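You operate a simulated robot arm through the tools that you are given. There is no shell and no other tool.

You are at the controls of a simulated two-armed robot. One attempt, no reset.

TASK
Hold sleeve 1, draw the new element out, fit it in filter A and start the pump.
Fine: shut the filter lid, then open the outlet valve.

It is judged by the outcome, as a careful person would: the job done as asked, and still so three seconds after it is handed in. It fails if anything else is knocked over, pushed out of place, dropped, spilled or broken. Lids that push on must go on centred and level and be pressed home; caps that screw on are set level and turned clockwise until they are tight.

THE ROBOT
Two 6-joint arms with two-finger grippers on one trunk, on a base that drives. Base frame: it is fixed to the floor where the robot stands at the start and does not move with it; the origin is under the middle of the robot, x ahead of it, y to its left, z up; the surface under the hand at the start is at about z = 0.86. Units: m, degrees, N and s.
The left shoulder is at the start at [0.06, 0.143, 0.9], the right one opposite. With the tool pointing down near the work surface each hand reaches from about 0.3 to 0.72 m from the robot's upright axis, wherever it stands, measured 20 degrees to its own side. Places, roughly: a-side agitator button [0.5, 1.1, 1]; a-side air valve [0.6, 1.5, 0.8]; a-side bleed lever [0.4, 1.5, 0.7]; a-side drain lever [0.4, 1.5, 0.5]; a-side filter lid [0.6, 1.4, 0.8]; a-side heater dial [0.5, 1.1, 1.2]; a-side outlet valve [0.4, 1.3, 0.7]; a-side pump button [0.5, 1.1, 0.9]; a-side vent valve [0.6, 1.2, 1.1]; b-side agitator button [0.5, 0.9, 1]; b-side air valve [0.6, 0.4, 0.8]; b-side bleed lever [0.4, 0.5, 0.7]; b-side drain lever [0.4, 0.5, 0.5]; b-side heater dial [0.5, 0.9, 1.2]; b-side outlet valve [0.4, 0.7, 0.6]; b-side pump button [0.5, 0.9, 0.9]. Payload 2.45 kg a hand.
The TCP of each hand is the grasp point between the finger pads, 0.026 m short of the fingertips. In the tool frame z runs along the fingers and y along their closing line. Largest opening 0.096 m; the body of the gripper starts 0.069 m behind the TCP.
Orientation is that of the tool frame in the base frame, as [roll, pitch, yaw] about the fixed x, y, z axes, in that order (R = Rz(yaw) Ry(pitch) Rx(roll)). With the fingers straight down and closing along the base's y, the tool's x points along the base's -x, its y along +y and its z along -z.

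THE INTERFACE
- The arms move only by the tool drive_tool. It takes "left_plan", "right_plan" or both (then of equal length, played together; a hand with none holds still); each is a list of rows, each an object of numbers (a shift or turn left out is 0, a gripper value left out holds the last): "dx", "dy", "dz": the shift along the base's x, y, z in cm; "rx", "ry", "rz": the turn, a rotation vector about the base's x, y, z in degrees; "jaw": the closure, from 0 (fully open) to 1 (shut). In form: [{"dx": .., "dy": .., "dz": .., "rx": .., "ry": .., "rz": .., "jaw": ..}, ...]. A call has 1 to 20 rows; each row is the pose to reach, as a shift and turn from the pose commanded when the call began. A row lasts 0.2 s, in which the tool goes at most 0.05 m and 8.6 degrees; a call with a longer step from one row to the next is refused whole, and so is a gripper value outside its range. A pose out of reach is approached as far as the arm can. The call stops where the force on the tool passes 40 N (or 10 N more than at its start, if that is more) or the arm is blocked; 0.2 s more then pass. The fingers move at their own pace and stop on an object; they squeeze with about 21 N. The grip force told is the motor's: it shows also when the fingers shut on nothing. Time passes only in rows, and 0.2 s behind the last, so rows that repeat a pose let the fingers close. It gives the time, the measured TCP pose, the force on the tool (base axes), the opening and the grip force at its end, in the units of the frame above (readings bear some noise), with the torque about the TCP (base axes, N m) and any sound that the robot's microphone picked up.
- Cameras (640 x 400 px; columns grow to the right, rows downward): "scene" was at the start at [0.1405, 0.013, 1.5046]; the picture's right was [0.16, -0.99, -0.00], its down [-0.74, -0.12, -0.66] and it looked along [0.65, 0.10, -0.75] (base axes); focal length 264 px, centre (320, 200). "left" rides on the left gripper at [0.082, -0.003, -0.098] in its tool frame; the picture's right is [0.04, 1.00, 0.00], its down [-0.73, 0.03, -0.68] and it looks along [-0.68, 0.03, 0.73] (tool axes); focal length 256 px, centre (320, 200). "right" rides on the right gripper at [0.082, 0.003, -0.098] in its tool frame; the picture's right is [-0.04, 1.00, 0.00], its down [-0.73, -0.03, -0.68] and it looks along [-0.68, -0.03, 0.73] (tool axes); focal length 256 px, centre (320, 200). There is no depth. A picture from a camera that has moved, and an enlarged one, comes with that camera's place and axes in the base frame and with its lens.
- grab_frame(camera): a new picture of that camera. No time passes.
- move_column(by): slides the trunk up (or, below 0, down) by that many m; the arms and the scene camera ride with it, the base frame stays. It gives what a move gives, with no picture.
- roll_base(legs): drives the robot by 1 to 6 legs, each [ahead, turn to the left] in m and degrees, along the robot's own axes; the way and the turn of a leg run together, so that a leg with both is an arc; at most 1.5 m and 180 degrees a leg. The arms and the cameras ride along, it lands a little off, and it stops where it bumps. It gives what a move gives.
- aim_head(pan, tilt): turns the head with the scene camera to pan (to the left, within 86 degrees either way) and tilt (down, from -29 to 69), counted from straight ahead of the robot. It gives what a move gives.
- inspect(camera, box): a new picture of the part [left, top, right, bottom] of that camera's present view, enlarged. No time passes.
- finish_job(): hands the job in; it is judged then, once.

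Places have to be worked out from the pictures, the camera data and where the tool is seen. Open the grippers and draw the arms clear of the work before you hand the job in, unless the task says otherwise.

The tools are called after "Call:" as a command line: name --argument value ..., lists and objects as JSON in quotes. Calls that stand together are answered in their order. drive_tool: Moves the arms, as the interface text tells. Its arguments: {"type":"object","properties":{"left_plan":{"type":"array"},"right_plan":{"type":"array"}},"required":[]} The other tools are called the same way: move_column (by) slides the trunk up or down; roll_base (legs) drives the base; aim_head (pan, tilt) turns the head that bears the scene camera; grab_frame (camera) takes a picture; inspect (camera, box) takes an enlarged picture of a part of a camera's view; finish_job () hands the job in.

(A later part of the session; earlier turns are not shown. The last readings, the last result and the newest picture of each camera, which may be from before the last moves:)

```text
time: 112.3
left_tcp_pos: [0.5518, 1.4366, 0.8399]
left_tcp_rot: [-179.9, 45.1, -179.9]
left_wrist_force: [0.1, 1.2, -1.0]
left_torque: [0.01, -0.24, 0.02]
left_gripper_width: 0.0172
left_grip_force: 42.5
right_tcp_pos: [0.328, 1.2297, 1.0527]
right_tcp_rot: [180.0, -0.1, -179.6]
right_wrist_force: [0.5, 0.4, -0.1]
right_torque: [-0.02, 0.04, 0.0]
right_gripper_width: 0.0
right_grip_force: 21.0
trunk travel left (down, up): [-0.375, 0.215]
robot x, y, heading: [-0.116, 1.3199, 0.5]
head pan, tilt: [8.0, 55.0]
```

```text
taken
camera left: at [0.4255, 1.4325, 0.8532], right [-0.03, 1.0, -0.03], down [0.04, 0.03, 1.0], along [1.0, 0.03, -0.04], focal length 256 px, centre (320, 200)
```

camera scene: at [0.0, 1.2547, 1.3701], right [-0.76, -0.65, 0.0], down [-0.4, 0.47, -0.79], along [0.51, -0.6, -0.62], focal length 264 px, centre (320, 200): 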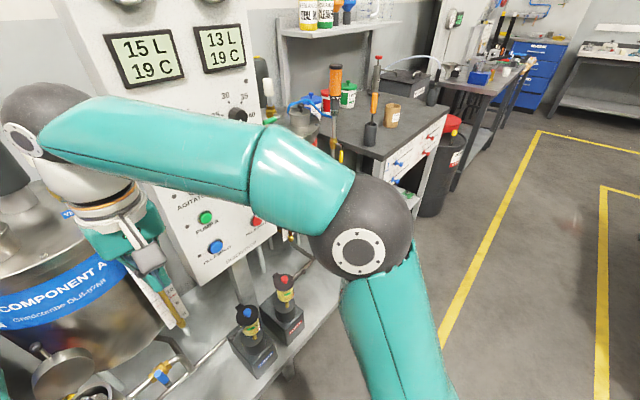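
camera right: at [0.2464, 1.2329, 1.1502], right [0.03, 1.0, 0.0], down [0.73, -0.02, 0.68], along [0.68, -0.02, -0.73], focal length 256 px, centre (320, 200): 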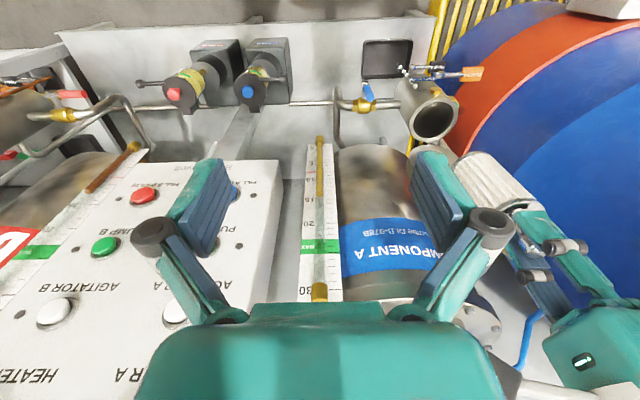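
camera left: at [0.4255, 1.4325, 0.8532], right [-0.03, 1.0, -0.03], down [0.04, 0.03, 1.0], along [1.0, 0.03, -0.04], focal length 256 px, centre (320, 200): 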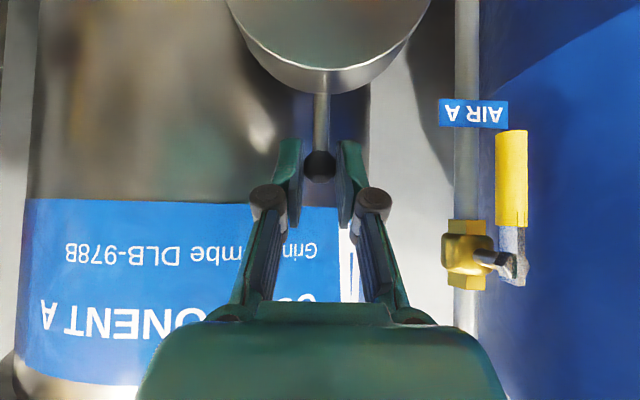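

The ball is gripped (0.017 m). I swing it along its arc about the hinge in small steps, first to just past vertical, watching the force.

Call:
drive_tool --left_plan '[{"dx": -0.66, "dz": 0.2}, {"dx": -1.32, "dz": 0.4}, {"dx": -2.0, "dz": 0.55}, {"dx": -2.68, "dz": 0.67}, {"dx": -3.36, "dz": 0.75}, {"dx": -4.05, "dz": 0.79}, {"dx": -4.75, "dz": 0.79}, {"dx": -5.44, "dz": 0.76}, {"dx": -5.44, "dz": 0.76}]'

Call:
inspect --camera "right" --box '[360, 60, 540, 200]'

Call:
grab_frame --camera "left"

```text
time: 114.3
left_tcp_pos: [0.4972, 1.4357, 0.848]
left_tcp_rot: [-179.9, 45.0, 180.0]
left_wrist_force: [9.2, -0.3, 2.2]
left_torque: [0.01, -1.2, -0.03]
left_gripper_width: 0.0171
left_grip_force: 42.2
right_tcp_pos: [0.3298, 1.2293, 1.052]
right_tcp_rot: [-180.0, -0.1, -179.6]
right_wrist_force: [0.5, 0.2, -0.7]
right_torque: [0.03, -0.02, -0.03]
right_gripper_width: 0.0
right_grip_force: 20.7
trunk travel left (down, up): [-0.375, 0.215]
robot x, y, heading: [-0.1221, 1.3226, 0.3]
head pan, tilt: [8.0, 55.0]
```

```text
2.86 times, centred on (450, 130) of right
camera zoom: at [0.2466, 1.2326, 1.1501], right [0.03, 1.0, 0.0], down [0.73, -0.02, 0.68], along [0.68, -0.02, -0.74], focal length 731 px, centre (-51, 400)
```

zoom: 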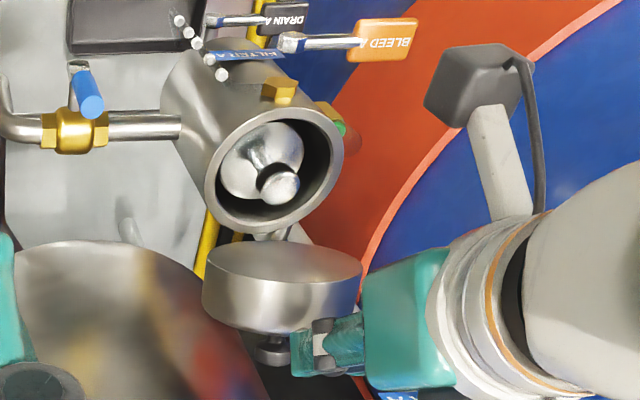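

```text
taken
camera left: at [0.3716, 1.4326, 0.8604], right [-0.03, 1.0, -0.03], down [0.04, 0.03, 1.0], along [1.0, 0.03, -0.04], focal length 256 px, centre (320, 200)
```

left: 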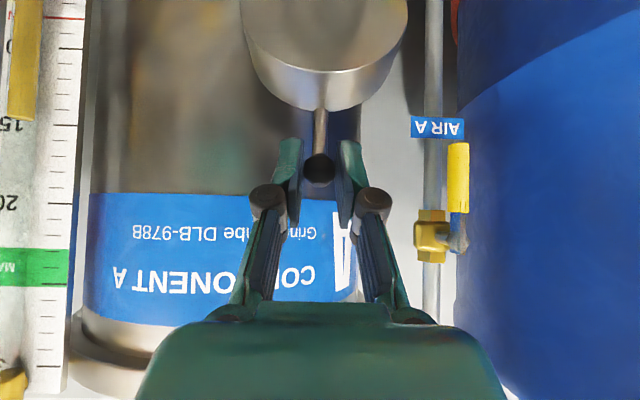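

The lid follows; force is 9 N with some pivot friction, which is acceptable. I continue the arc a bit further and re-check the torque.

Call:
drive_tool --left_plan '[{"dx": -0.68, "dz": -0.06}, {"dx": -1.37, "dz": -0.16}, {"dx": -2.04, "dz": -0.3}, {"dx": -2.71, "dz": -0.48}, {"dx": -2.71, "dz": -0.48}]'

Call:
inspect --camera "right" --box '[360, 60, 540, 200]'

```text
time: 115.5
left_tcp_pos: [0.4698, 1.4358, 0.8437]
left_tcp_rot: [-180.0, 44.9, -180.0]
left_wrist_force: [7.7, 1.6, 2.6]
left_torque: [0.06, -1.2, 0.05]
left_gripper_width: 0.0172
left_grip_force: 42.7
right_tcp_pos: [0.3306, 1.2295, 1.0515]
right_tcp_rot: [179.9, -0.1, -179.6]
right_wrist_force: [0.1, 0.2, -0.1]
right_torque: [-0.01, 0.02, 0.0]
right_gripper_width: 0.0
right_grip_force: 21.2
trunk travel left (down, up): [-0.375, 0.215]
robot x, y, heading: [-0.1192, 1.3148, 0.5]
head pan, tilt: [8.0, 55.0]
```

```text
2.86 times, centred on (450, 130) of right
camera zoom: at [0.2465, 1.2328, 1.1501], right [0.03, 1.0, 0.0], down [0.73, -0.02, 0.68], along [0.68, -0.02, -0.74], focal length 731 px, centre (-51, 400)
```

zoom: 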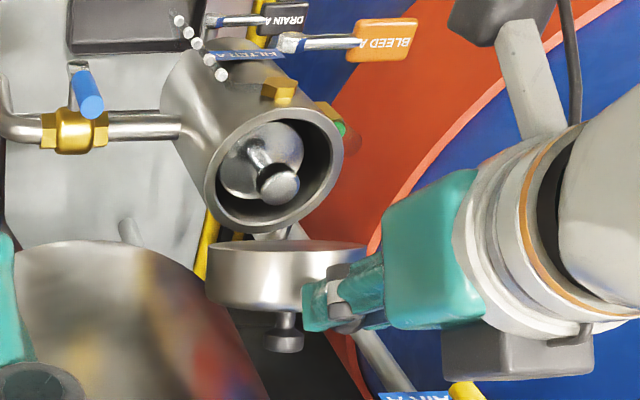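

The friction torque is steady (slipping as intended) and the lid is coming over nicely. I continue the arc to about 40° from closed.

Call:
drive_tool --left_plan '[{"dx": -0.66, "dz": -0.2}, {"dx": -1.31, "dz": -0.45}, {"dx": -1.94, "dz": -0.72}, {"dx": -2.56, "dz": -1.03}, {"dx": -3.16, "dz": -1.36}, {"dx": -3.75, "dz": -1.74}, {"dx": -4.31, "dz": -2.14}, {"dx": -4.85, "dz": -2.57}, {"dx": -4.85, "dz": -2.57}]'

Call:
inspect --camera "right" --box '[360, 60, 540, 200]'

Call:
inspect --camera "scene" --box '[270, 140, 350, 240]'

```text
time: 117.5
left_tcp_pos: [0.4196, 1.437, 0.817]
left_tcp_rot: [-180.0, 45.0, 179.9]
left_wrist_force: [4.8, -2.7, 7.8]
left_torque: [-0.05, -1.29, -0.13]
left_gripper_width: 0.0169
left_grip_force: 42.3
right_tcp_pos: [0.33, 1.2279, 1.0521]
right_tcp_rot: [180.0, 0.1, -179.6]
right_wrist_force: [-0.4, 0.3, -0.2]
right_torque: [-0.01, -0.03, 0.0]
right_gripper_width: 0.0
right_grip_force: 20.6
trunk travel left (down, up): [-0.375, 0.215]
robot x, y, heading: [-0.1209, 1.3213, 0.5]
head pan, tilt: [8.0, 55.0]
```

```text
2.86 times, centred on (450, 130) of right
camera zoom: at [0.2458, 1.2323, 1.1503], right [0.03, 1.0, 0.0], down [0.73, -0.03, 0.68], along [0.68, -0.02, -0.73], focal length 731 px, centre (-51, 400)
```

zoom: 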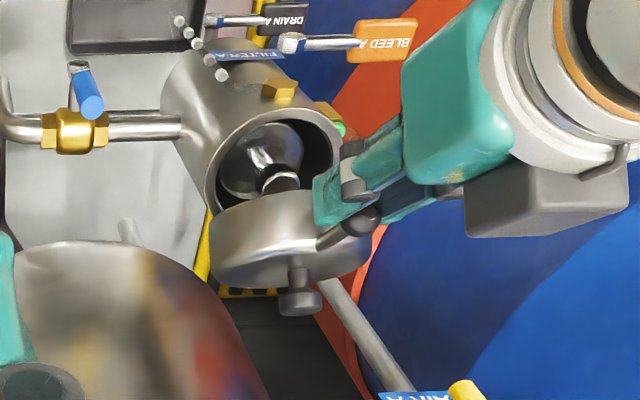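

```text
4.00 times, centred on (310, 190) of scene
camera zoom: at [0.0151, 1.3303, 1.3465], right [0.14, -0.99, 0.0], down [-0.81, -0.12, -0.57], along [0.57, 0.08, -0.82], focal length 1057 px, centre (360, 240)
```

zoom: 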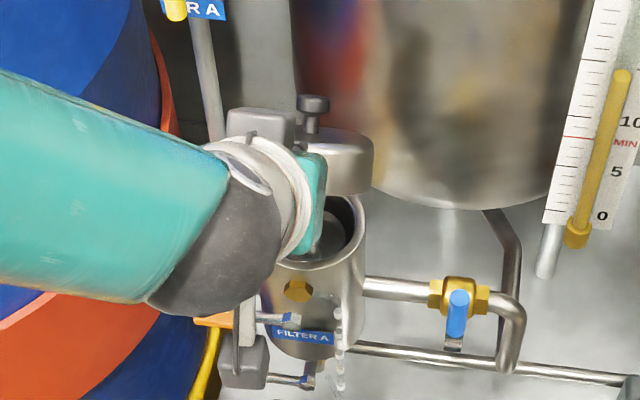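

The lid is now about 45° open and under control. I lower it further in small steps, watching for contact with the element's knob.

Call:
drive_tool --left_plan '[{"dx": -0.52, "dz": -0.46}, {"dx": -1.01, "dz": -0.94}, {"dx": -1.48, "dz": -1.45}, {"dx": -1.92, "dz": -1.99}, {"dx": -2.33, "dz": -2.55}, {"dx": -2.71, "dz": -3.12}, {"dx": -2.71, "dz": -3.12}]'

Call:
inspect --camera "right" --box '[360, 60, 540, 200]'

Call:
grab_frame --camera "left"

```text
time: 119.2
left_tcp_pos: [0.3942, 1.4363, 0.7863]
left_tcp_rot: [180.0, 44.9, 179.9]
left_wrist_force: [-0.5, -0.2, -0.1]
left_torque: [0.02, 0.02, 0.0]
left_gripper_width: 0.006
left_grip_force: 28.2
right_tcp_pos: [0.3297, 1.2307, 1.0523]
right_tcp_rot: [-180.0, 0.0, -179.6]
right_wrist_force: [-0.6, 0.3, -0.5]
right_torque: [-0.04, 0.02, -0.02]
right_gripper_width: 0.0
right_grip_force: 21.4
trunk travel left (down, up): [-0.375, 0.215]
robot x, y, heading: [-0.1184, 1.3189, 0.3]
head pan, tilt: [8.0, 55.0]
```

```text
2.86 times, centred on (450, 130) of right
camera zoom: at [0.2461, 1.2327, 1.1503], right [0.03, 1.0, 0.0], down [0.73, -0.02, 0.68], along [0.68, -0.02, -0.73], focal length 731 px, centre (-51, 400)
```

zoom: 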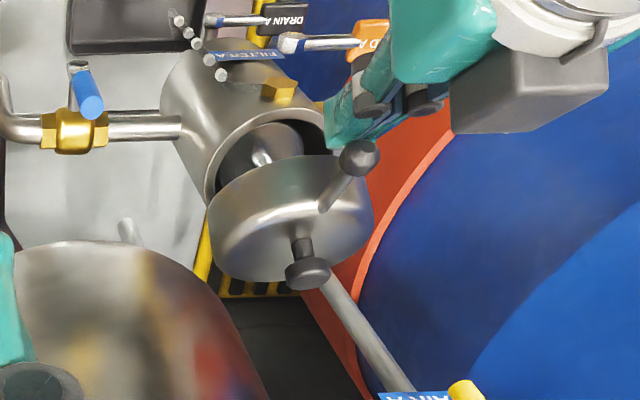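

```text
taken
camera left: at [0.2673, 1.4321, 0.7988], right [-0.03, 1.0, -0.03], down [0.04, 0.03, 1.0], along [1.0, 0.03, -0.04], focal length 256 px, centre (320, 200)
```

left: 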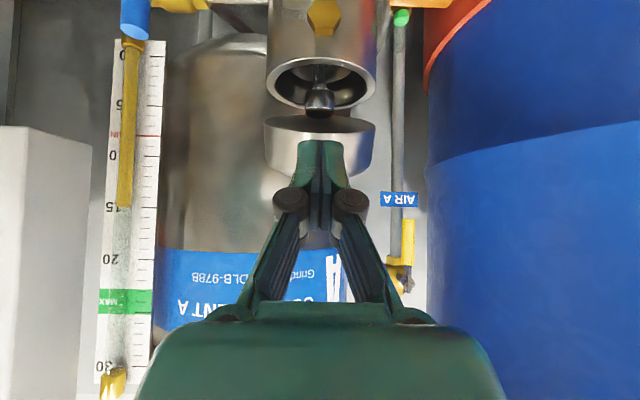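

The ball slipped out of the pads near the end; the lid did not slam. It now rests partly open. I zoom in to see what is holding it.

Call:
inspect --camera "left" --box '[240, 20, 400, 160]'

Call:
inspect --camera "right" --box '[400, 80, 480, 170]'

Call:
inspect --camera "scene" --box '[270, 140, 350, 240]'

```text
2.86 times, centred on (320, 90) of left
camera zoom: at [0.2673, 1.4321, 0.7988], right [-0.03, 1.0, -0.03], down [0.04, 0.03, 1.0], along [1.0, 0.03, -0.04], focal length 731 px, centre (320, 514)
```

zoom: 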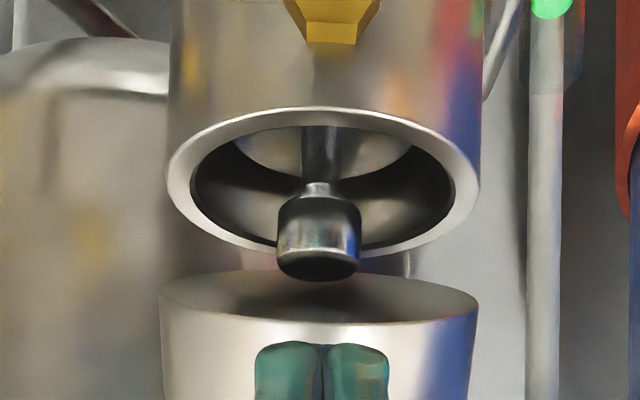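

```text
4.44 times, centred on (440, 125) of right
camera zoom: at [0.2461, 1.2327, 1.1503], right [0.03, 1.0, 0.0], down [0.73, -0.02, 0.68], along [0.68, -0.02, -0.73], focal length 1138 px, centre (-213, 533)
```

zoom: 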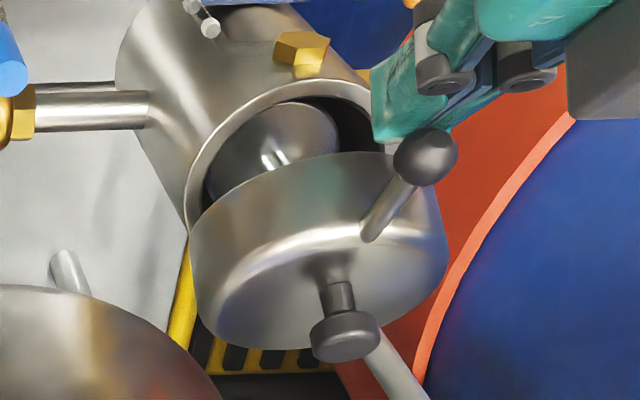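

```text
4.00 times, centred on (310, 190) of scene
camera zoom: at [0.0154, 1.3309, 1.3464], right [0.14, -0.99, 0.0], down [-0.81, -0.12, -0.57], along [0.57, 0.08, -0.82], focal length 1057 px, centre (360, 240)
```

zoom: 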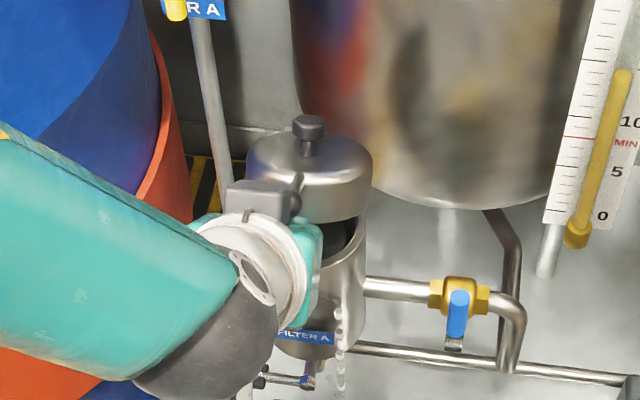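

The lid rests at about 30° open, held by hinge friction, and the fingers are now just below the ball. I open the jaw so the ball passes between the fingers, raise the hand above it, and shut the jaw to push from on top.

Call:
drive_tool --left_plan '[{"jaw": 0.7}, {"jaw": 0.5}, {"jaw": 0.5}, {"dz": 2.5, "jaw": 0.5}, {"dz": 5, "jaw": 0.5}, {"dz": 7.5, "jaw": 0.5}, {"dz": 8, "dx": 1, "jaw": 0.8}, {"dz": 8, "dx": 1, "jaw": 1}, {"dz": 8, "dx": 1, "jaw": 1}]'

Call:
inspect --camera "left" --box '[220, 20, 420, 220]'

Call:
inspect --camera "right" --box '[380, 60, 540, 200]'

```text
time: 121.2
left_tcp_pos: [0.4049, 1.4349, 0.8668]
left_tcp_rot: [-180.0, 45.0, 179.9]
left_wrist_force: [-1.1, -0.1, -0.7]
left_torque: [0.0, -0.01, 0.04]
left_gripper_width: 0.0
left_grip_force: 21.0
right_tcp_pos: [0.3296, 1.2296, 1.052]
right_tcp_rot: [180.0, -0.1, -179.6]
right_wrist_force: [-0.1, 1.0, 0.0]
right_torque: [0.03, -0.01, 0.02]
right_gripper_width: 0.0001
right_grip_force: 20.9
trunk travel left (down, up): [-0.375, 0.215]
robot x, y, heading: [-0.1195, 1.3174, 0.3]
head pan, tilt: [8.0, 55.0]
```

```text
2.00 times, centred on (320, 120) of left
camera zoom: at [0.2795, 1.4303, 0.879], right [-0.03, 1.0, -0.03], down [0.04, 0.03, 1.0], along [1.0, 0.03, -0.04], focal length 512 px, centre (320, 360)
```

zoom: 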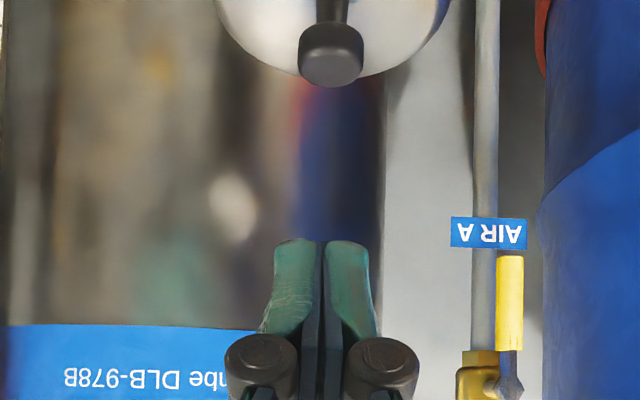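

```text
2.86 times, centred on (460, 130) of right
camera zoom: at [0.2461, 1.2328, 1.1503], right [0.03, 1.0, 0.0], down [0.73, -0.02, 0.68], along [0.68, -0.02, -0.73], focal length 731 px, centre (-80, 400)
```

zoom: 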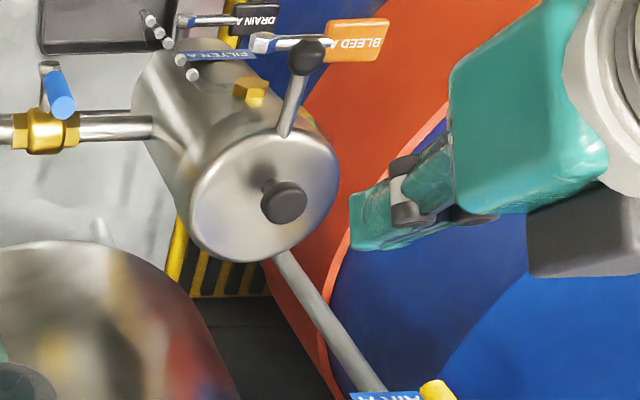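

The lid has swung down onto the pot by itself once freed. I check whether it sits level and flush all round.

Call:
inspect --camera "right" --box '[400, 70, 480, 150]'

Call:
inspect --camera "scene" --box '[270, 150, 350, 250]'

```text
5.00 times, centred on (440, 110) of right
camera zoom: at [0.2461, 1.2328, 1.1503], right [0.03, 1.0, 0.0], down [0.73, -0.02, 0.68], along [0.68, -0.02, -0.73], focal length 1280 px, centre (-280, 650)
```

zoom: 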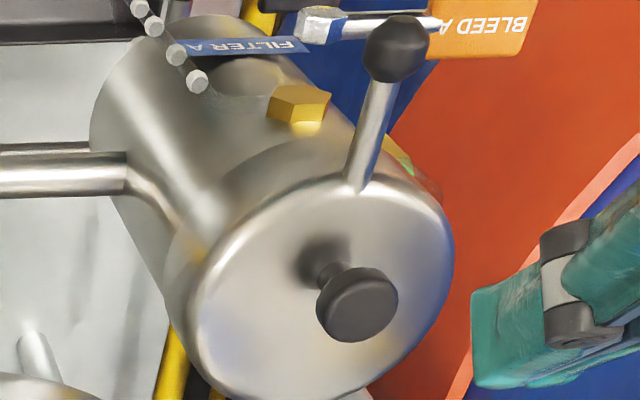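

```text
4.00 times, centred on (310, 200) of scene
camera zoom: at [0.0155, 1.3309, 1.3464], right [0.14, -0.99, 0.0], down [-0.81, -0.12, -0.57], along [0.57, 0.08, -0.82], focal length 1057 px, centre (360, 200)
```

zoom: 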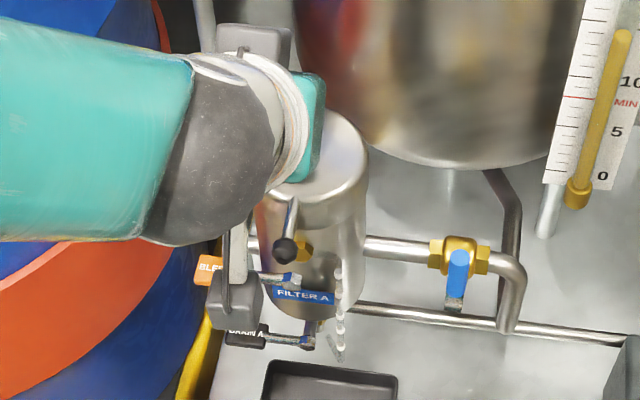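

The lid looks shut with the handle pointing toward me. I bring the left hand upright again to view the lid edge and then press it home from the top.

Call:
drive_tool --left_plan '[{"dz": 2, "dx": -1}, {"dz": 5, "dx": -3, "ry": 8}, {"dz": 7, "dx": -5, "ry": 16}, {"dz": 8, "dx": -5, "ry": 24}, {"dz": 8, "dx": -5, "ry": 32}, {"dz": 8, "dx": -5, "ry": 40}, {"dz": 8, "dx": -5, "ry": 45}, {"dz": 8, "dx": -5, "ry": 45}]'

Call:
inspect --camera "scene" --box '[270, 150, 350, 250]'

Call:
inspect --camera "left" --box '[240, 40, 400, 200]'

```text
time: 123.0
left_tcp_pos: [0.3525, 1.4366, 0.9464]
left_tcp_rot: [180.0, 0.0, 179.9]
left_wrist_force: [-0.2, -0.2, -0.7]
left_torque: [-0.01, -0.01, -0.02]
left_gripper_width: 0.0002
left_grip_force: 21.1
right_tcp_pos: [0.329, 1.2294, 1.0516]
right_tcp_rot: [-180.0, -0.1, -179.5]
right_wrist_force: [-0.2, 0.9, 0.2]
right_torque: [-0.01, -0.01, -0.03]
right_gripper_width: 0.0
right_grip_force: 21.2
trunk travel left (down, up): [-0.375, 0.215]
robot x, y, heading: [-0.1183, 1.3178, 0.3]
head pan, tilt: [8.0, 55.0]
```

```text
4.00 times, centred on (310, 200) of scene
camera zoom: at [0.0153, 1.3309, 1.3465], right [0.14, -0.99, 0.0], down [-0.81, -0.12, -0.57], along [0.57, 0.08, -0.82], focal length 1057 px, centre (360, 200)
```

zoom: 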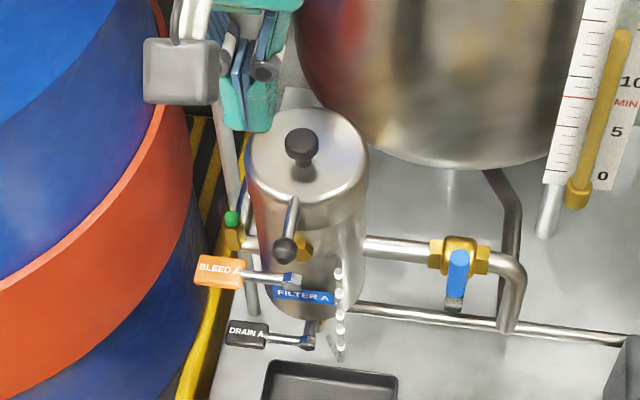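

```text
2.50 times, centred on (320, 120) of left
camera zoom: at [0.2714, 1.4322, 1.0461], right [-0.04, 1.0, 0.0], down [0.74, 0.03, 0.68], along [0.68, 0.03, -0.74], focal length 640 px, centre (320, 400)
```

zoom: 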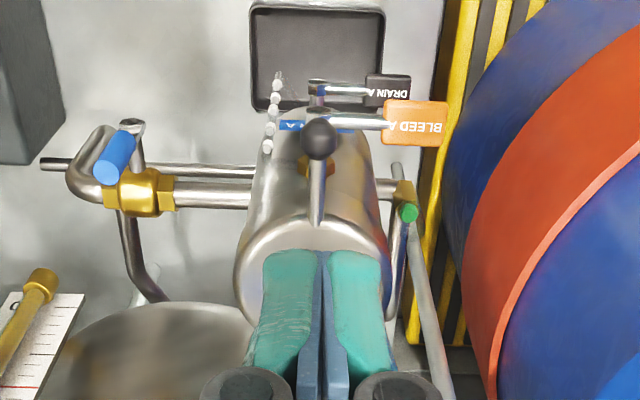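

The lid sits level and flush on the pot. For good measure I press it home: left fingertips onto the lid's centre knob at about [0.466, 1.436, 0.763].

Call:
drive_tool --left_plan '[{"dx": 3.5, "dz": -2}, {"dx": 7, "dz": -4}, {"dx": 10, "dz": -6}, {"dx": 11.4, "dz": -9}, {"dx": 11.4, "dz": -12}, {"dx": 11.4, "dz": -13.5}, {"dx": 11.4, "dz": -13.5}]'

Call:
inspect --camera "left" --box '[220, 40, 420, 220]'

Call:
inspect --camera "right" --box '[400, 60, 520, 180]'

```text
time: 124.5
left_tcp_pos: [0.4672, 1.4375, 0.8106]
left_tcp_rot: [180.0, 0.1, 180.0]
left_wrist_force: [-0.4, 0.1, 0.5]
left_torque: [-0.01, 0.02, -0.02]
left_gripper_width: 0.0
left_grip_force: 21.0
right_tcp_pos: [0.3294, 1.2304, 1.0523]
right_tcp_rot: [180.0, -0.1, -179.6]
right_wrist_force: [0.3, 0.2, -0.2]
right_torque: [-0.02, 0.01, 0.01]
right_gripper_width: 0.0
right_grip_force: 21.3
trunk travel left (down, up): [-0.375, 0.215]
robot x, y, heading: [-0.1205, 1.3176, 0.5]
head pan, tilt: [8.0, 55.0]
```

```text
2.22 times, centred on (320, 130) of left
camera zoom: at [0.3864, 1.4338, 0.909], right [-0.04, 1.0, 0.0], down [0.73, 0.03, 0.68], along [0.68, 0.03, -0.73], focal length 569 px, centre (320, 356)
```

zoom: 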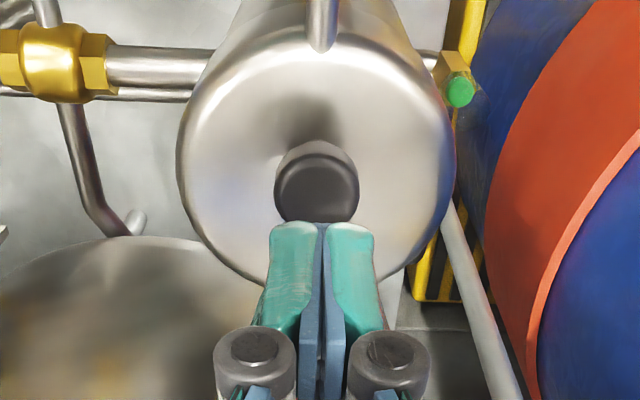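

```text
3.33 times, centred on (460, 120) of right
camera zoom: at [0.2461, 1.2328, 1.1503], right [0.03, 1.0, 0.0], down [0.73, -0.02, 0.68], along [0.68, -0.02, -0.73], focal length 853 px, centre (-147, 467)
```

zoom: 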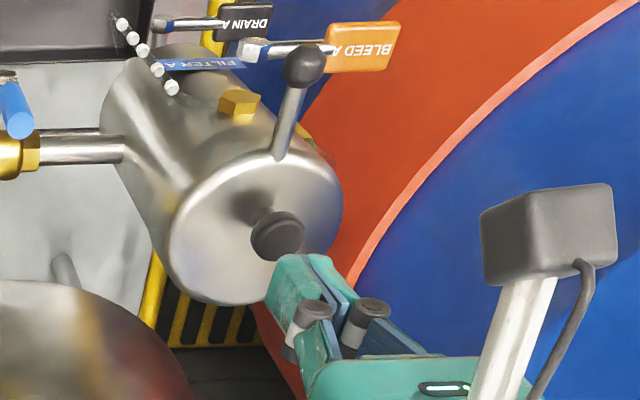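

The lid knob is right below the fingertips. I lower slowly until I feel it and give a moderate press.

Call:
drive_tool --left_plan '[{"dz": -0.7}, {"dz": -1.3}, {"dz": -1.8}, {"dz": -2.1}, {"dz": -2.1}]'

Call:
drive_tool --left_plan '[{"dz": -0.3}, {"dz": -0.6}, {"dz": -0.6}]'

```text
time: 125.8
left_tcp_pos: [0.4675, 1.4369, 0.7922]
left_tcp_rot: [180.0, 0.2, -179.9]
left_wrist_force: [0.8, 1.0, 10.7]
left_torque: [0.05, 0.05, -0.01]
left_gripper_width: 0.006
left_grip_force: 28.5
right_tcp_pos: [0.3293, 1.23, 1.0535]
right_tcp_rot: [-180.0, 0.0, -179.6]
right_wrist_force: [-0.2, -0.2, -0.7]
right_torque: [-0.01, 0.03, 0.02]
right_gripper_width: 0.0
right_grip_force: 20.6
trunk travel left (down, up): [-0.375, 0.215]
robot x, y, heading: [-0.1219, 1.3162, 0.5]
head pan, tilt: [8.0, 55.0]
```

```text
time: 126.4
left_tcp_pos: [0.4672, 1.4365, 0.7917]
left_tcp_rot: [-179.9, 0.7, -179.9]
left_wrist_force: [-7.3, 1.6, 16.1]
left_torque: [0.05, 0.38, -0.01]
left_gripper_width: 0.0059
left_grip_force: 28.9
right_tcp_pos: [0.3284, 1.2297, 1.0525]
right_tcp_rot: [180.0, -0.1, -179.6]
right_wrist_force: [-0.2, -0.3, -0.8]
right_torque: [-0.02, -0.03, 0.0]
right_gripper_width: 0.0
right_grip_force: 20.9
trunk travel left (down, up): [-0.375, 0.215]
robot x, y, heading: [-0.1159, 1.3164, 0.3]
head pan, tilt: [8.0, 55.0]
stopped in row 3 (left hand): the force on the tool passed its limit at 41 N (the readings are from after the stop); the commanded pose is now the measured one
```

The lid took over 40 N without moving any further (z stays 0.792), so it is home. I withdraw the left hand up and away, then study the outlet valve.

Call:
drive_tool --left_plan '[{"dz": 2, "jaw": 1}, {"dz": 6, "jaw": 1}, {"dz": 10, "jaw": 1}, {"dz": 14, "jaw": 1}, {"dz": 16, "dx": -4, "jaw": 1}, {"dz": 16, "dx": -8, "dy": 2, "jaw": 1}, {"dz": 16, "dx": -12, "dy": 5, "jaw": 1}, {"dz": 16, "dx": -14, "dy": 8, "jaw": 1}, {"dz": 16, "dx": -14, "dy": 8, "jaw": 1}]'

Call:
inspect --camera "scene" --box '[290, 170, 390, 250]'

Call:
inspect --camera "right" --box '[320, 50, 480, 150]'

Call:
inspect --camera "left" --box '[140, 40, 300, 200]'

```text
time: 128.4
left_tcp_pos: [0.3286, 1.5178, 0.9465]
left_tcp_rot: [-179.9, 0.5, 180.0]
left_wrist_force: [-0.2, 0.2, -0.4]
left_torque: [0.03, 0.0, 0.02]
left_gripper_width: 0.0002
left_grip_force: 28.8
right_tcp_pos: [0.329, 1.2306, 1.0521]
right_tcp_rot: [180.0, -0.2, -179.6]
right_wrist_force: [0.0, 0.3, 0.1]
right_torque: [-0.01, -0.02, 0.0]
right_gripper_width: 0.0002
right_grip_force: 21.5
trunk travel left (down, up): [-0.375, 0.215]
robot x, y, heading: [-0.1146, 1.3199, 0.5]
head pan, tilt: [8.0, 55.0]
```

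```text
5.00 times, centred on (340, 210) of scene
camera zoom: at [0.0155, 1.3309, 1.3464], right [0.14, -0.99, 0.0], down [-0.81, -0.12, -0.57], along [0.57, 0.08, -0.82], focal length 1322 px, centre (220, 150)
```

zoom: 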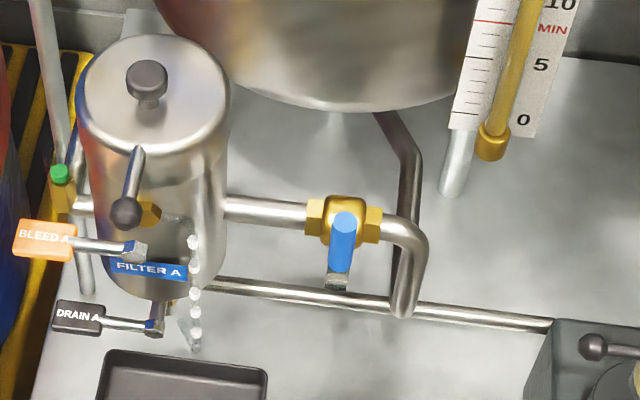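

```text
4.00 times, centred on (400, 100) of right
camera zoom: at [0.2461, 1.2327, 1.1507], right [0.03, 1.0, 0.0], down [0.73, -0.02, 0.68], along [0.68, -0.02, -0.73], focal length 1024 px, centre (0, 600)
```

zoom: 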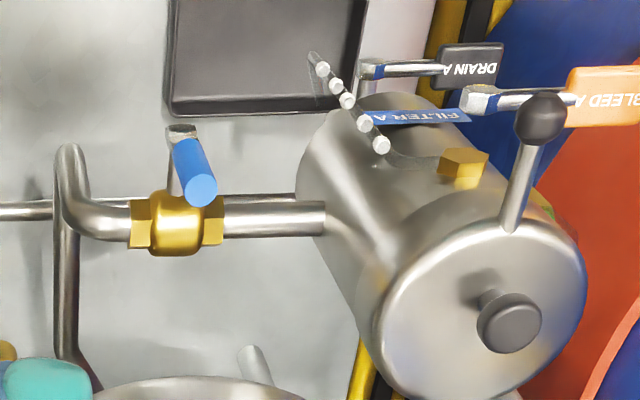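

```text
2.50 times, centred on (220, 120) of left
camera zoom: at [0.2464, 1.5129, 1.0446], right [-0.04, 1.0, 0.0], down [0.73, 0.03, 0.69], along [0.69, 0.03, -0.73], focal length 640 px, centre (570, 400)
```

zoom: 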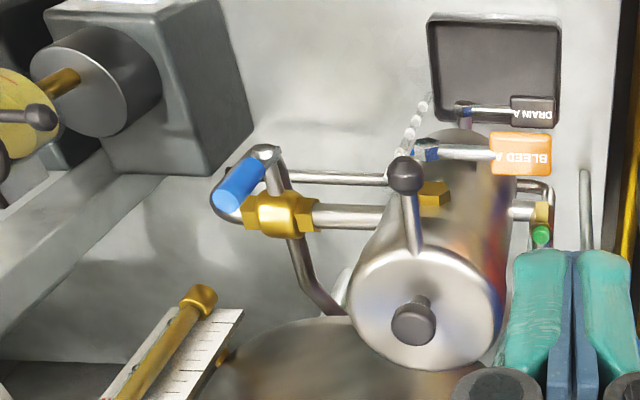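

The outlet valve's stem points toward me at about [0.42, 1.314, 0.645], with the blue grip standing upright to z ≈ 0.704, across the pipe, so it is closed. I bring the right hand (jaw shut) down beside the grip on the vessel side, to push it over away from the vessel, in line with the pipe.

Call:
drive_tool --right_plan '[{"dx": 2, "dy": 3, "dz": -2}, {"dx": 4, "dy": 6, "dz": -4}, {"dx": 6, "dy": 9, "dz": -6}, {"dx": 8, "dy": 11.6, "dz": -8}, {"dx": 9.2, "dy": 11.6, "dz": -12}, {"dx": 9.2, "dy": 11.6, "dz": -16}, {"dx": 9.2, "dy": 11.6, "dz": -20}, {"dx": 9.2, "dy": 11.6, "dz": -24}, {"dx": 9.2, "dy": 11.6, "dz": -24}]'

Call:
inspect --camera "right" --box '[180, 40, 420, 220]'

Call:
inspect --camera "scene" --box '[280, 140, 400, 240]'

Call:
inspect --camera "left" --box '[120, 40, 300, 200]'

```text
time: 130.4
left_tcp_pos: [0.3283, 1.5168, 0.9462]
left_tcp_rot: [-179.9, 0.5, 180.0]
left_wrist_force: [-0.1, -0.7, 0.0]
left_torque: [0.03, 0.0, 0.0]
left_gripper_width: 0.0
left_grip_force: 29.1
right_tcp_pos: [0.4206, 1.3458, 0.8102]
right_tcp_rot: [-179.8, 0.0, -179.5]
right_wrist_force: [-0.8, -0.6, -0.1]
right_torque: [-0.01, 0.0, -0.01]
right_gripper_width: 0.0001
right_grip_force: 21.0
trunk travel left (down, up): [-0.375, 0.215]
robot x, y, heading: [-0.1217, 1.3214, 0.5]
head pan, tilt: [8.0, 55.0]
```

```text
2.22 times, centred on (300, 130) of right
camera zoom: at [0.3373, 1.3487, 0.9082], right [0.03, 1.0, 0.0], down [0.73, -0.02, 0.68], along [0.68, -0.02, -0.73], focal length 569 px, centre (364, 356)
```

zoom: 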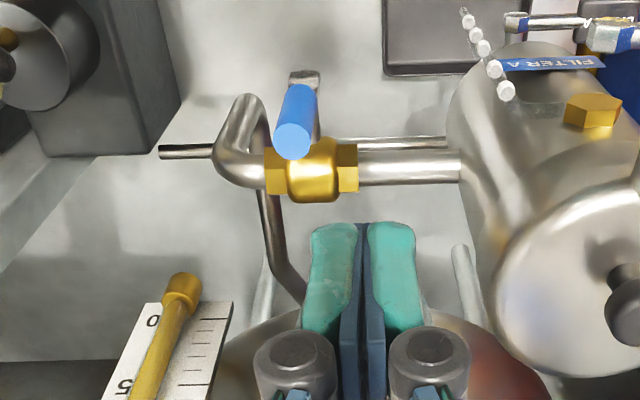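

```text
4.00 times, centred on (340, 190) of scene
camera zoom: at [0.0154, 1.3309, 1.3465], right [0.14, -0.99, 0.0], down [-0.81, -0.12, -0.57], along [0.57, 0.08, -0.82], focal length 1057 px, centre (240, 240)
```

zoom: 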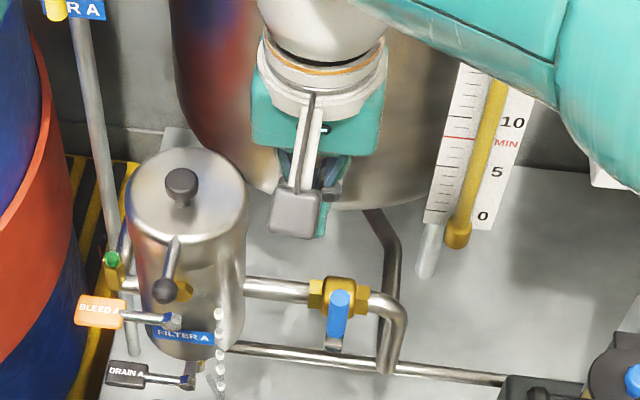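

```text
2.50 times, centred on (210, 120) of left
camera zoom: at [0.2465, 1.5126, 1.0447], right [-0.04, 1.0, 0.0], down [0.73, 0.03, 0.69], along [0.69, 0.03, -0.73], focal length 640 px, centre (595, 400)
```

zoom: 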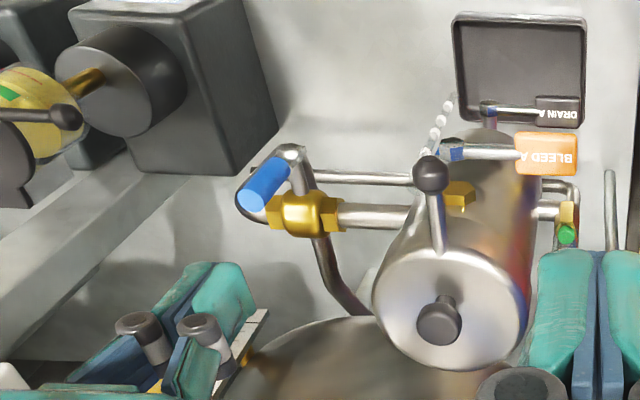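

The blue grip's tip is at about [0.42, 1.318, 0.7035], 2.7 cm to the right of the fingers. I lower the right fingertips beside it to z ≈ 0.688.

Call:
drive_tool --right_plan '[{"dz": -3}, {"dz": -6}, {"dz": -8}, {"dz": -9.6}, {"dz": -9.6}]'

Call:
inspect --camera "right" --box '[200, 40, 440, 220]'

Call:
inspect --camera "left" --box '[140, 60, 300, 200]'

```text
time: 131.6
left_tcp_pos: [0.3288, 1.5171, 0.9481]
left_tcp_rot: [-179.8, 0.5, -180.0]
left_wrist_force: [-0.4, 0.6, 0.3]
left_torque: [0.0, -0.01, 0.0]
left_gripper_width: 0.0
left_grip_force: 28.3
right_tcp_pos: [0.4203, 1.346, 0.7169]
right_tcp_rot: [-180.0, 0.0, -179.6]
right_wrist_force: [-0.1, 0.6, 0.5]
right_torque: [0.01, -0.02, -0.01]
right_gripper_width: 0.0
right_grip_force: 20.5
trunk travel left (down, up): [-0.375, 0.215]
robot x, y, heading: [-0.1191, 1.3206, 0.2]
head pan, tilt: [8.0, 55.0]
```

```text
2.22 times, centred on (320, 130) of right
camera zoom: at [0.3373, 1.3487, 0.8146], right [0.03, 1.0, 0.0], down [0.73, -0.02, 0.68], along [0.68, -0.02, -0.73], focal length 569 px, centre (320, 356)
```

zoom: 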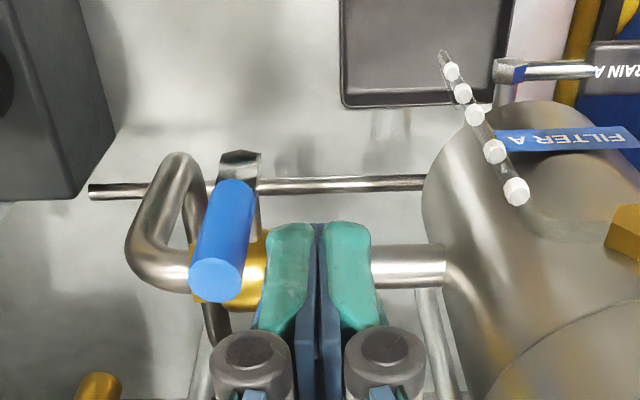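

```text
2.86 times, centred on (220, 130) of left
camera zoom: at [0.2466, 1.5127, 1.0447], right [-0.04, 1.0, 0.0], down [0.73, 0.03, 0.69], along [0.69, 0.03, -0.73], focal length 731 px, centre (606, 400)
```

zoom: 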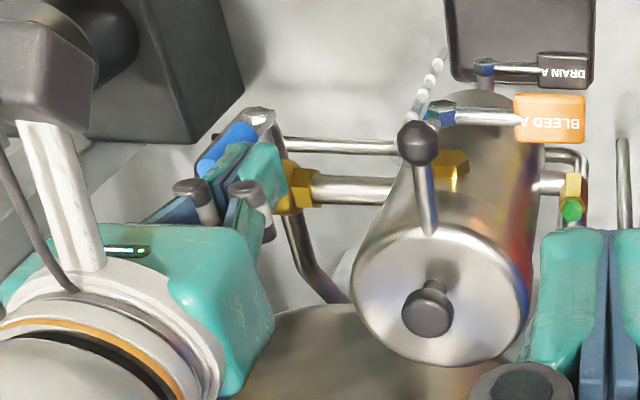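

The fingertips are beside the grip with about 5 mm gap. I push gently toward −y in small steps and watch the force to see if the valve turns this way.

Call:
drive_tool --right_plan '[{"dy": -0.4}, {"dy": -0.8}, {"dy": -1.2}, {"dy": -1.6}, {"dy": -1.6}]'

Call:
inspect --camera "right" --box '[200, 40, 440, 220]'

```text
time: 132.8
left_tcp_pos: [0.3273, 1.516, 0.9456]
left_tcp_rot: [-179.9, 0.5, -180.0]
left_wrist_force: [-0.4, -0.7, 0.5]
left_torque: [0.01, 0.03, 0.02]
left_gripper_width: 0.0
left_grip_force: 28.4
right_tcp_pos: [0.421, 1.3281, 0.7179]
right_tcp_rot: [179.9, 0.0, -179.5]
right_wrist_force: [-0.1, -0.1, -0.3]
right_torque: [-0.01, 0.03, 0.0]
right_gripper_width: 0.0
right_grip_force: 20.8
trunk travel left (down, up): [-0.375, 0.215]
robot x, y, heading: [-0.1189, 1.3176, 0.3]
head pan, tilt: [8.0, 55.0]
```

```text
2.22 times, centred on (320, 130) of right
camera zoom: at [0.3384, 1.3326, 0.8153], right [0.03, 1.0, 0.0], down [0.73, -0.02, 0.68], along [0.68, -0.02, -0.73], focal length 569 px, centre (320, 356)
```

zoom: 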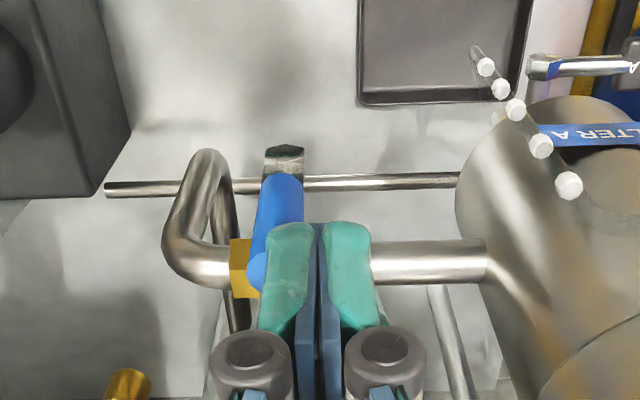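

Little force so far, and the grip seems to be moving with the finger. I push another 1.5 cm and compare.

Call:
drive_tool --right_plan '[{"dy": -0.5}, {"dy": -1.0}, {"dy": -1.5, "dz": -0.2}, {"dy": -1.5, "dz": -0.2}]'

Call:
inspect --camera "right" --box '[200, 40, 440, 220]'

Call:
inspect --camera "scene" --box '[310, 180, 390, 250]'

```text
time: 133.8
left_tcp_pos: [0.3288, 1.5182, 0.9469]
left_tcp_rot: [-179.9, 0.5, -179.9]
left_wrist_force: [-0.9, 0.0, -0.2]
left_torque: [0.01, 0.07, 0.02]
left_gripper_width: 0.0001
left_grip_force: 28.8
right_tcp_pos: [0.4215, 1.3153, 0.715]
right_tcp_rot: [179.9, -0.1, -179.6]
right_wrist_force: [0.2, -0.2, -0.2]
right_torque: [0.03, -0.06, 0.0]
right_gripper_width: 0.0
right_grip_force: 20.4
trunk travel left (down, up): [-0.375, 0.215]
robot x, y, heading: [-0.1208, 1.3204, 0.5]
head pan, tilt: [8.0, 55.0]
```

```text
2.22 times, centred on (320, 130) of right
camera zoom: at [0.3377, 1.3182, 0.8124], right [0.03, 1.0, 0.0], down [0.73, -0.02, 0.68], along [0.68, -0.02, -0.73], focal length 569 px, centre (320, 356)
```

zoom: 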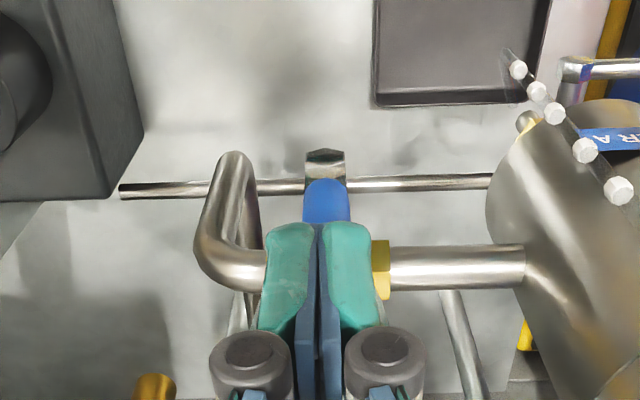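

```text
5.71 times, centred on (350, 215) of scene
camera zoom: at [0.0155, 1.3309, 1.3464], right [0.14, -0.99, 0.0], down [-0.81, -0.12, -0.57], along [0.57, 0.08, -0.82], focal length 1511 px, centre (149, 114)
```

zoom: 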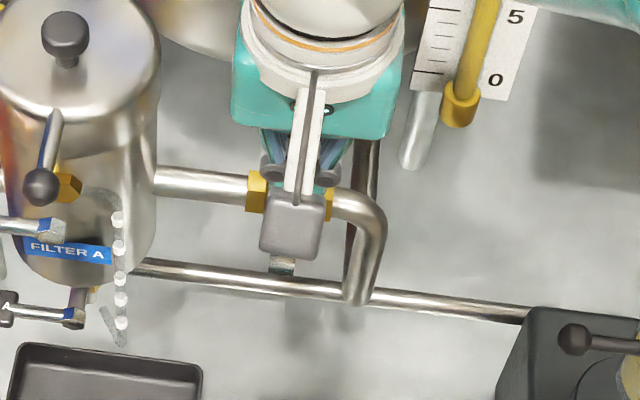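

The finger passed over the top of the grip without touching, so the grip is a little lower than measured. I go back to the vessel side, drop another 1.5 cm, and push again.

Call:
drive_tool --right_plan '[{"dz": 0.8}, {"dy": 1.2, "dz": 0.8}, {"dy": 2.4, "dz": 0.8}, {"dy": 3.4, "dz": 0.8}, {"dy": 3.4, "dz": -0.6}, {"dy": 3.4, "dz": -1.4}, {"dy": 3.4, "dz": -1.4}]'

Call:
inspect --camera "right" --box '[200, 40, 440, 220]'

Call:
inspect --camera "left" --box '[140, 60, 300, 200]'

```text
time: 135.4
left_tcp_pos: [0.3283, 1.5165, 0.9457]
left_tcp_rot: [-179.8, 0.5, 179.9]
left_wrist_force: [-0.2, -0.4, -1.0]
left_torque: [0.0, 0.02, 0.0]
left_gripper_width: 0.0
left_grip_force: 28.8
right_tcp_pos: [0.4227, 1.3505, 0.7001]
right_tcp_rot: [179.9, -0.1, -179.5]
right_wrist_force: [-0.1, 1.1, -0.3]
right_torque: [-0.01, 0.04, -0.01]
right_gripper_width: 0.0
right_grip_force: 20.8
trunk travel left (down, up): [-0.375, 0.215]
robot x, y, heading: [-0.1197, 1.3191, 0.1]
head pan, tilt: [8.0, 55.0]
```

```text
2.22 times, centred on (320, 130) of right
camera zoom: at [0.339, 1.3533, 0.7982], right [0.03, 1.0, 0.0], down [0.73, -0.02, 0.68], along [0.68, -0.02, -0.73], focal length 569 px, centre (320, 356)
```

zoom: 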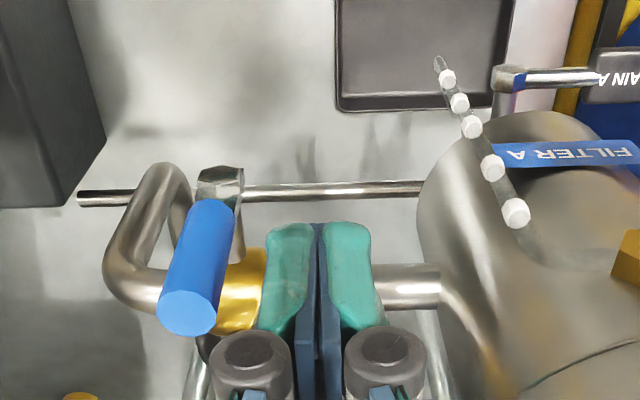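

```text
2.86 times, centred on (220, 130) of left
camera zoom: at [0.2467, 1.5127, 1.0447], right [-0.04, 1.0, 0.0], down [0.73, 0.03, 0.69], along [0.69, 0.03, -0.73], focal length 731 px, centre (606, 400)
```

zoom: 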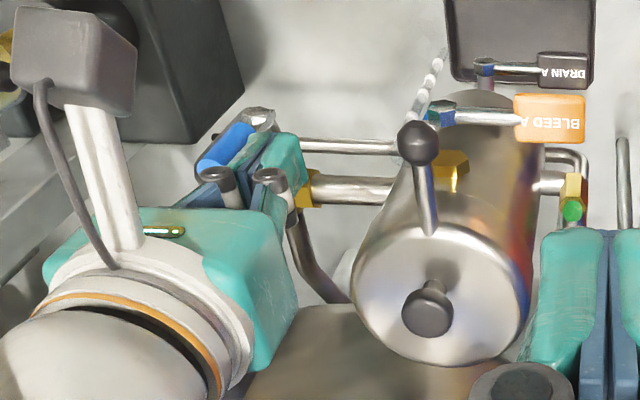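

Two right-camera views now place the grip tip at [0.427, 1.317, 0.685] and its pivot near z 0.632. I drop 8 mm more, shift slightly toward me, and push toward −y.

Call:
drive_tool --right_plan '[{"dx": -0.4, "dz": -0.8}, {"dx": -0.4, "dy": -0.5, "dz": -0.8}, {"dx": -0.4, "dy": -1.0, "dz": -0.8}, {"dx": -0.4, "dy": -1.5, "dz": -0.8}, {"dx": -0.4, "dy": -2.0, "dz": -0.8}, {"dx": -0.4, "dy": -2.0, "dz": -0.8}]'

Call:
inspect --camera "right" --box '[200, 40, 440, 220]'

```text
time: 136.8
left_tcp_pos: [0.3282, 1.5168, 0.9458]
left_tcp_rot: [-180.0, 0.5, 180.0]
left_wrist_force: [-0.4, -0.2, 0.4]
left_torque: [0.0, -0.01, -0.01]
left_gripper_width: 0.0
left_grip_force: 29.2
right_tcp_pos: [0.417, 1.3274, 0.6915]
right_tcp_rot: [180.0, -0.1, -179.6]
right_wrist_force: [0.7, 0.5, -0.1]
right_torque: [0.03, 0.0, 0.0]
right_gripper_width: 0.0
right_grip_force: 21.5
trunk travel left (down, up): [-0.375, 0.215]
robot x, y, heading: [-0.119, 1.3196, 0.3]
head pan, tilt: [8.0, 55.0]
```

```text
2.22 times, centred on (320, 130) of right
camera zoom: at [0.3341, 1.3307, 0.7901], right [0.03, 1.0, 0.0], down [0.73, -0.02, 0.68], along [0.68, -0.02, -0.73], focal length 569 px, centre (320, 356)
```

zoom: 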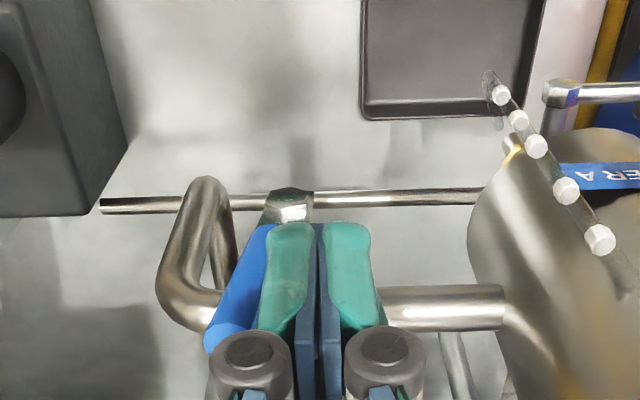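

The grip is now tilting toward −y with almost no resistance, so the valve turns this way. I keep following its arc, pushing sideways and then down.

Call:
drive_tool --right_plan '[{"dy": -0.6, "dz": 0}, {"dy": -1.2, "dz": -0.2}, {"dy": -1.8, "dz": -0.4}, {"dy": -2.4, "dz": -0.8}, {"dy": -2.4, "dz": -0.8}]'

Call:
inspect --camera "right" --box '[160, 40, 440, 240]'

Call:
inspect --camera "scene" --box '[310, 180, 390, 250]'

```text
time: 138.0
left_tcp_pos: [0.3282, 1.5178, 0.9462]
left_tcp_rot: [-179.8, 0.6, 180.0]
left_wrist_force: [-0.3, 0.0, 1.2]
left_torque: [-0.02, 0.0, 0.02]
left_gripper_width: 0.0001
left_grip_force: 28.1
right_tcp_pos: [0.4163, 1.304, 0.6847]
right_tcp_rot: [-179.9, 0.0, -179.6]
right_wrist_force: [0.0, 0.2, 0.0]
right_torque: [-0.02, 0.04, -0.01]
right_gripper_width: 0.0001
right_grip_force: 21.2
trunk travel left (down, up): [-0.375, 0.215]
robot x, y, heading: [-0.1218, 1.3215, 0.3]
head pan, tilt: [8.0, 55.0]
```

```text
2.00 times, centred on (300, 140) of right
camera zoom: at [0.3334, 1.3073, 0.782], right [0.03, 1.0, 0.0], down [0.73, -0.02, 0.68], along [0.68, -0.02, -0.74], focal length 512 px, centre (360, 320)
```

zoom: 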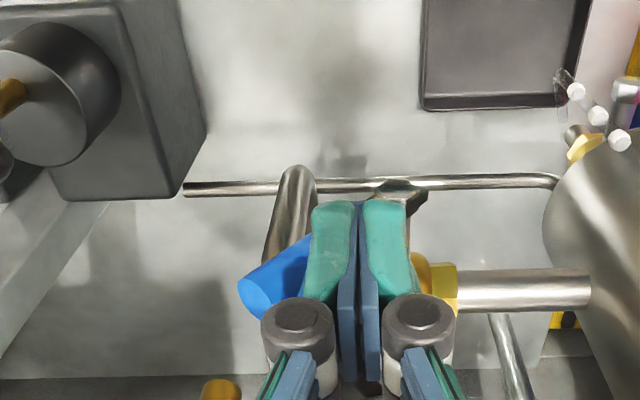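

```text
5.71 times, centred on (350, 215) of scene
camera zoom: at [0.0156, 1.3309, 1.3464], right [0.14, -0.99, 0.0], down [-0.81, -0.12, -0.57], along [0.57, 0.08, -0.82], focal length 1511 px, centre (149, 114)
```

zoom: 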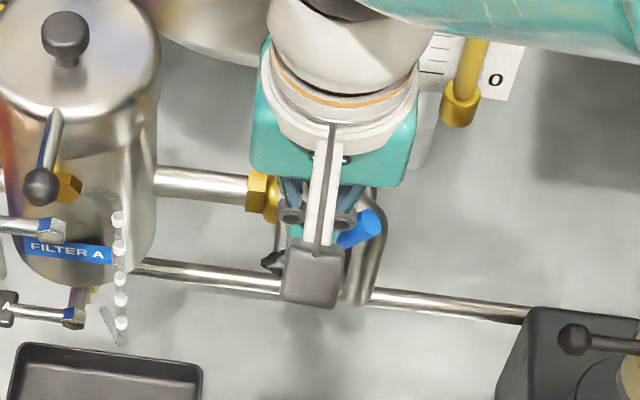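

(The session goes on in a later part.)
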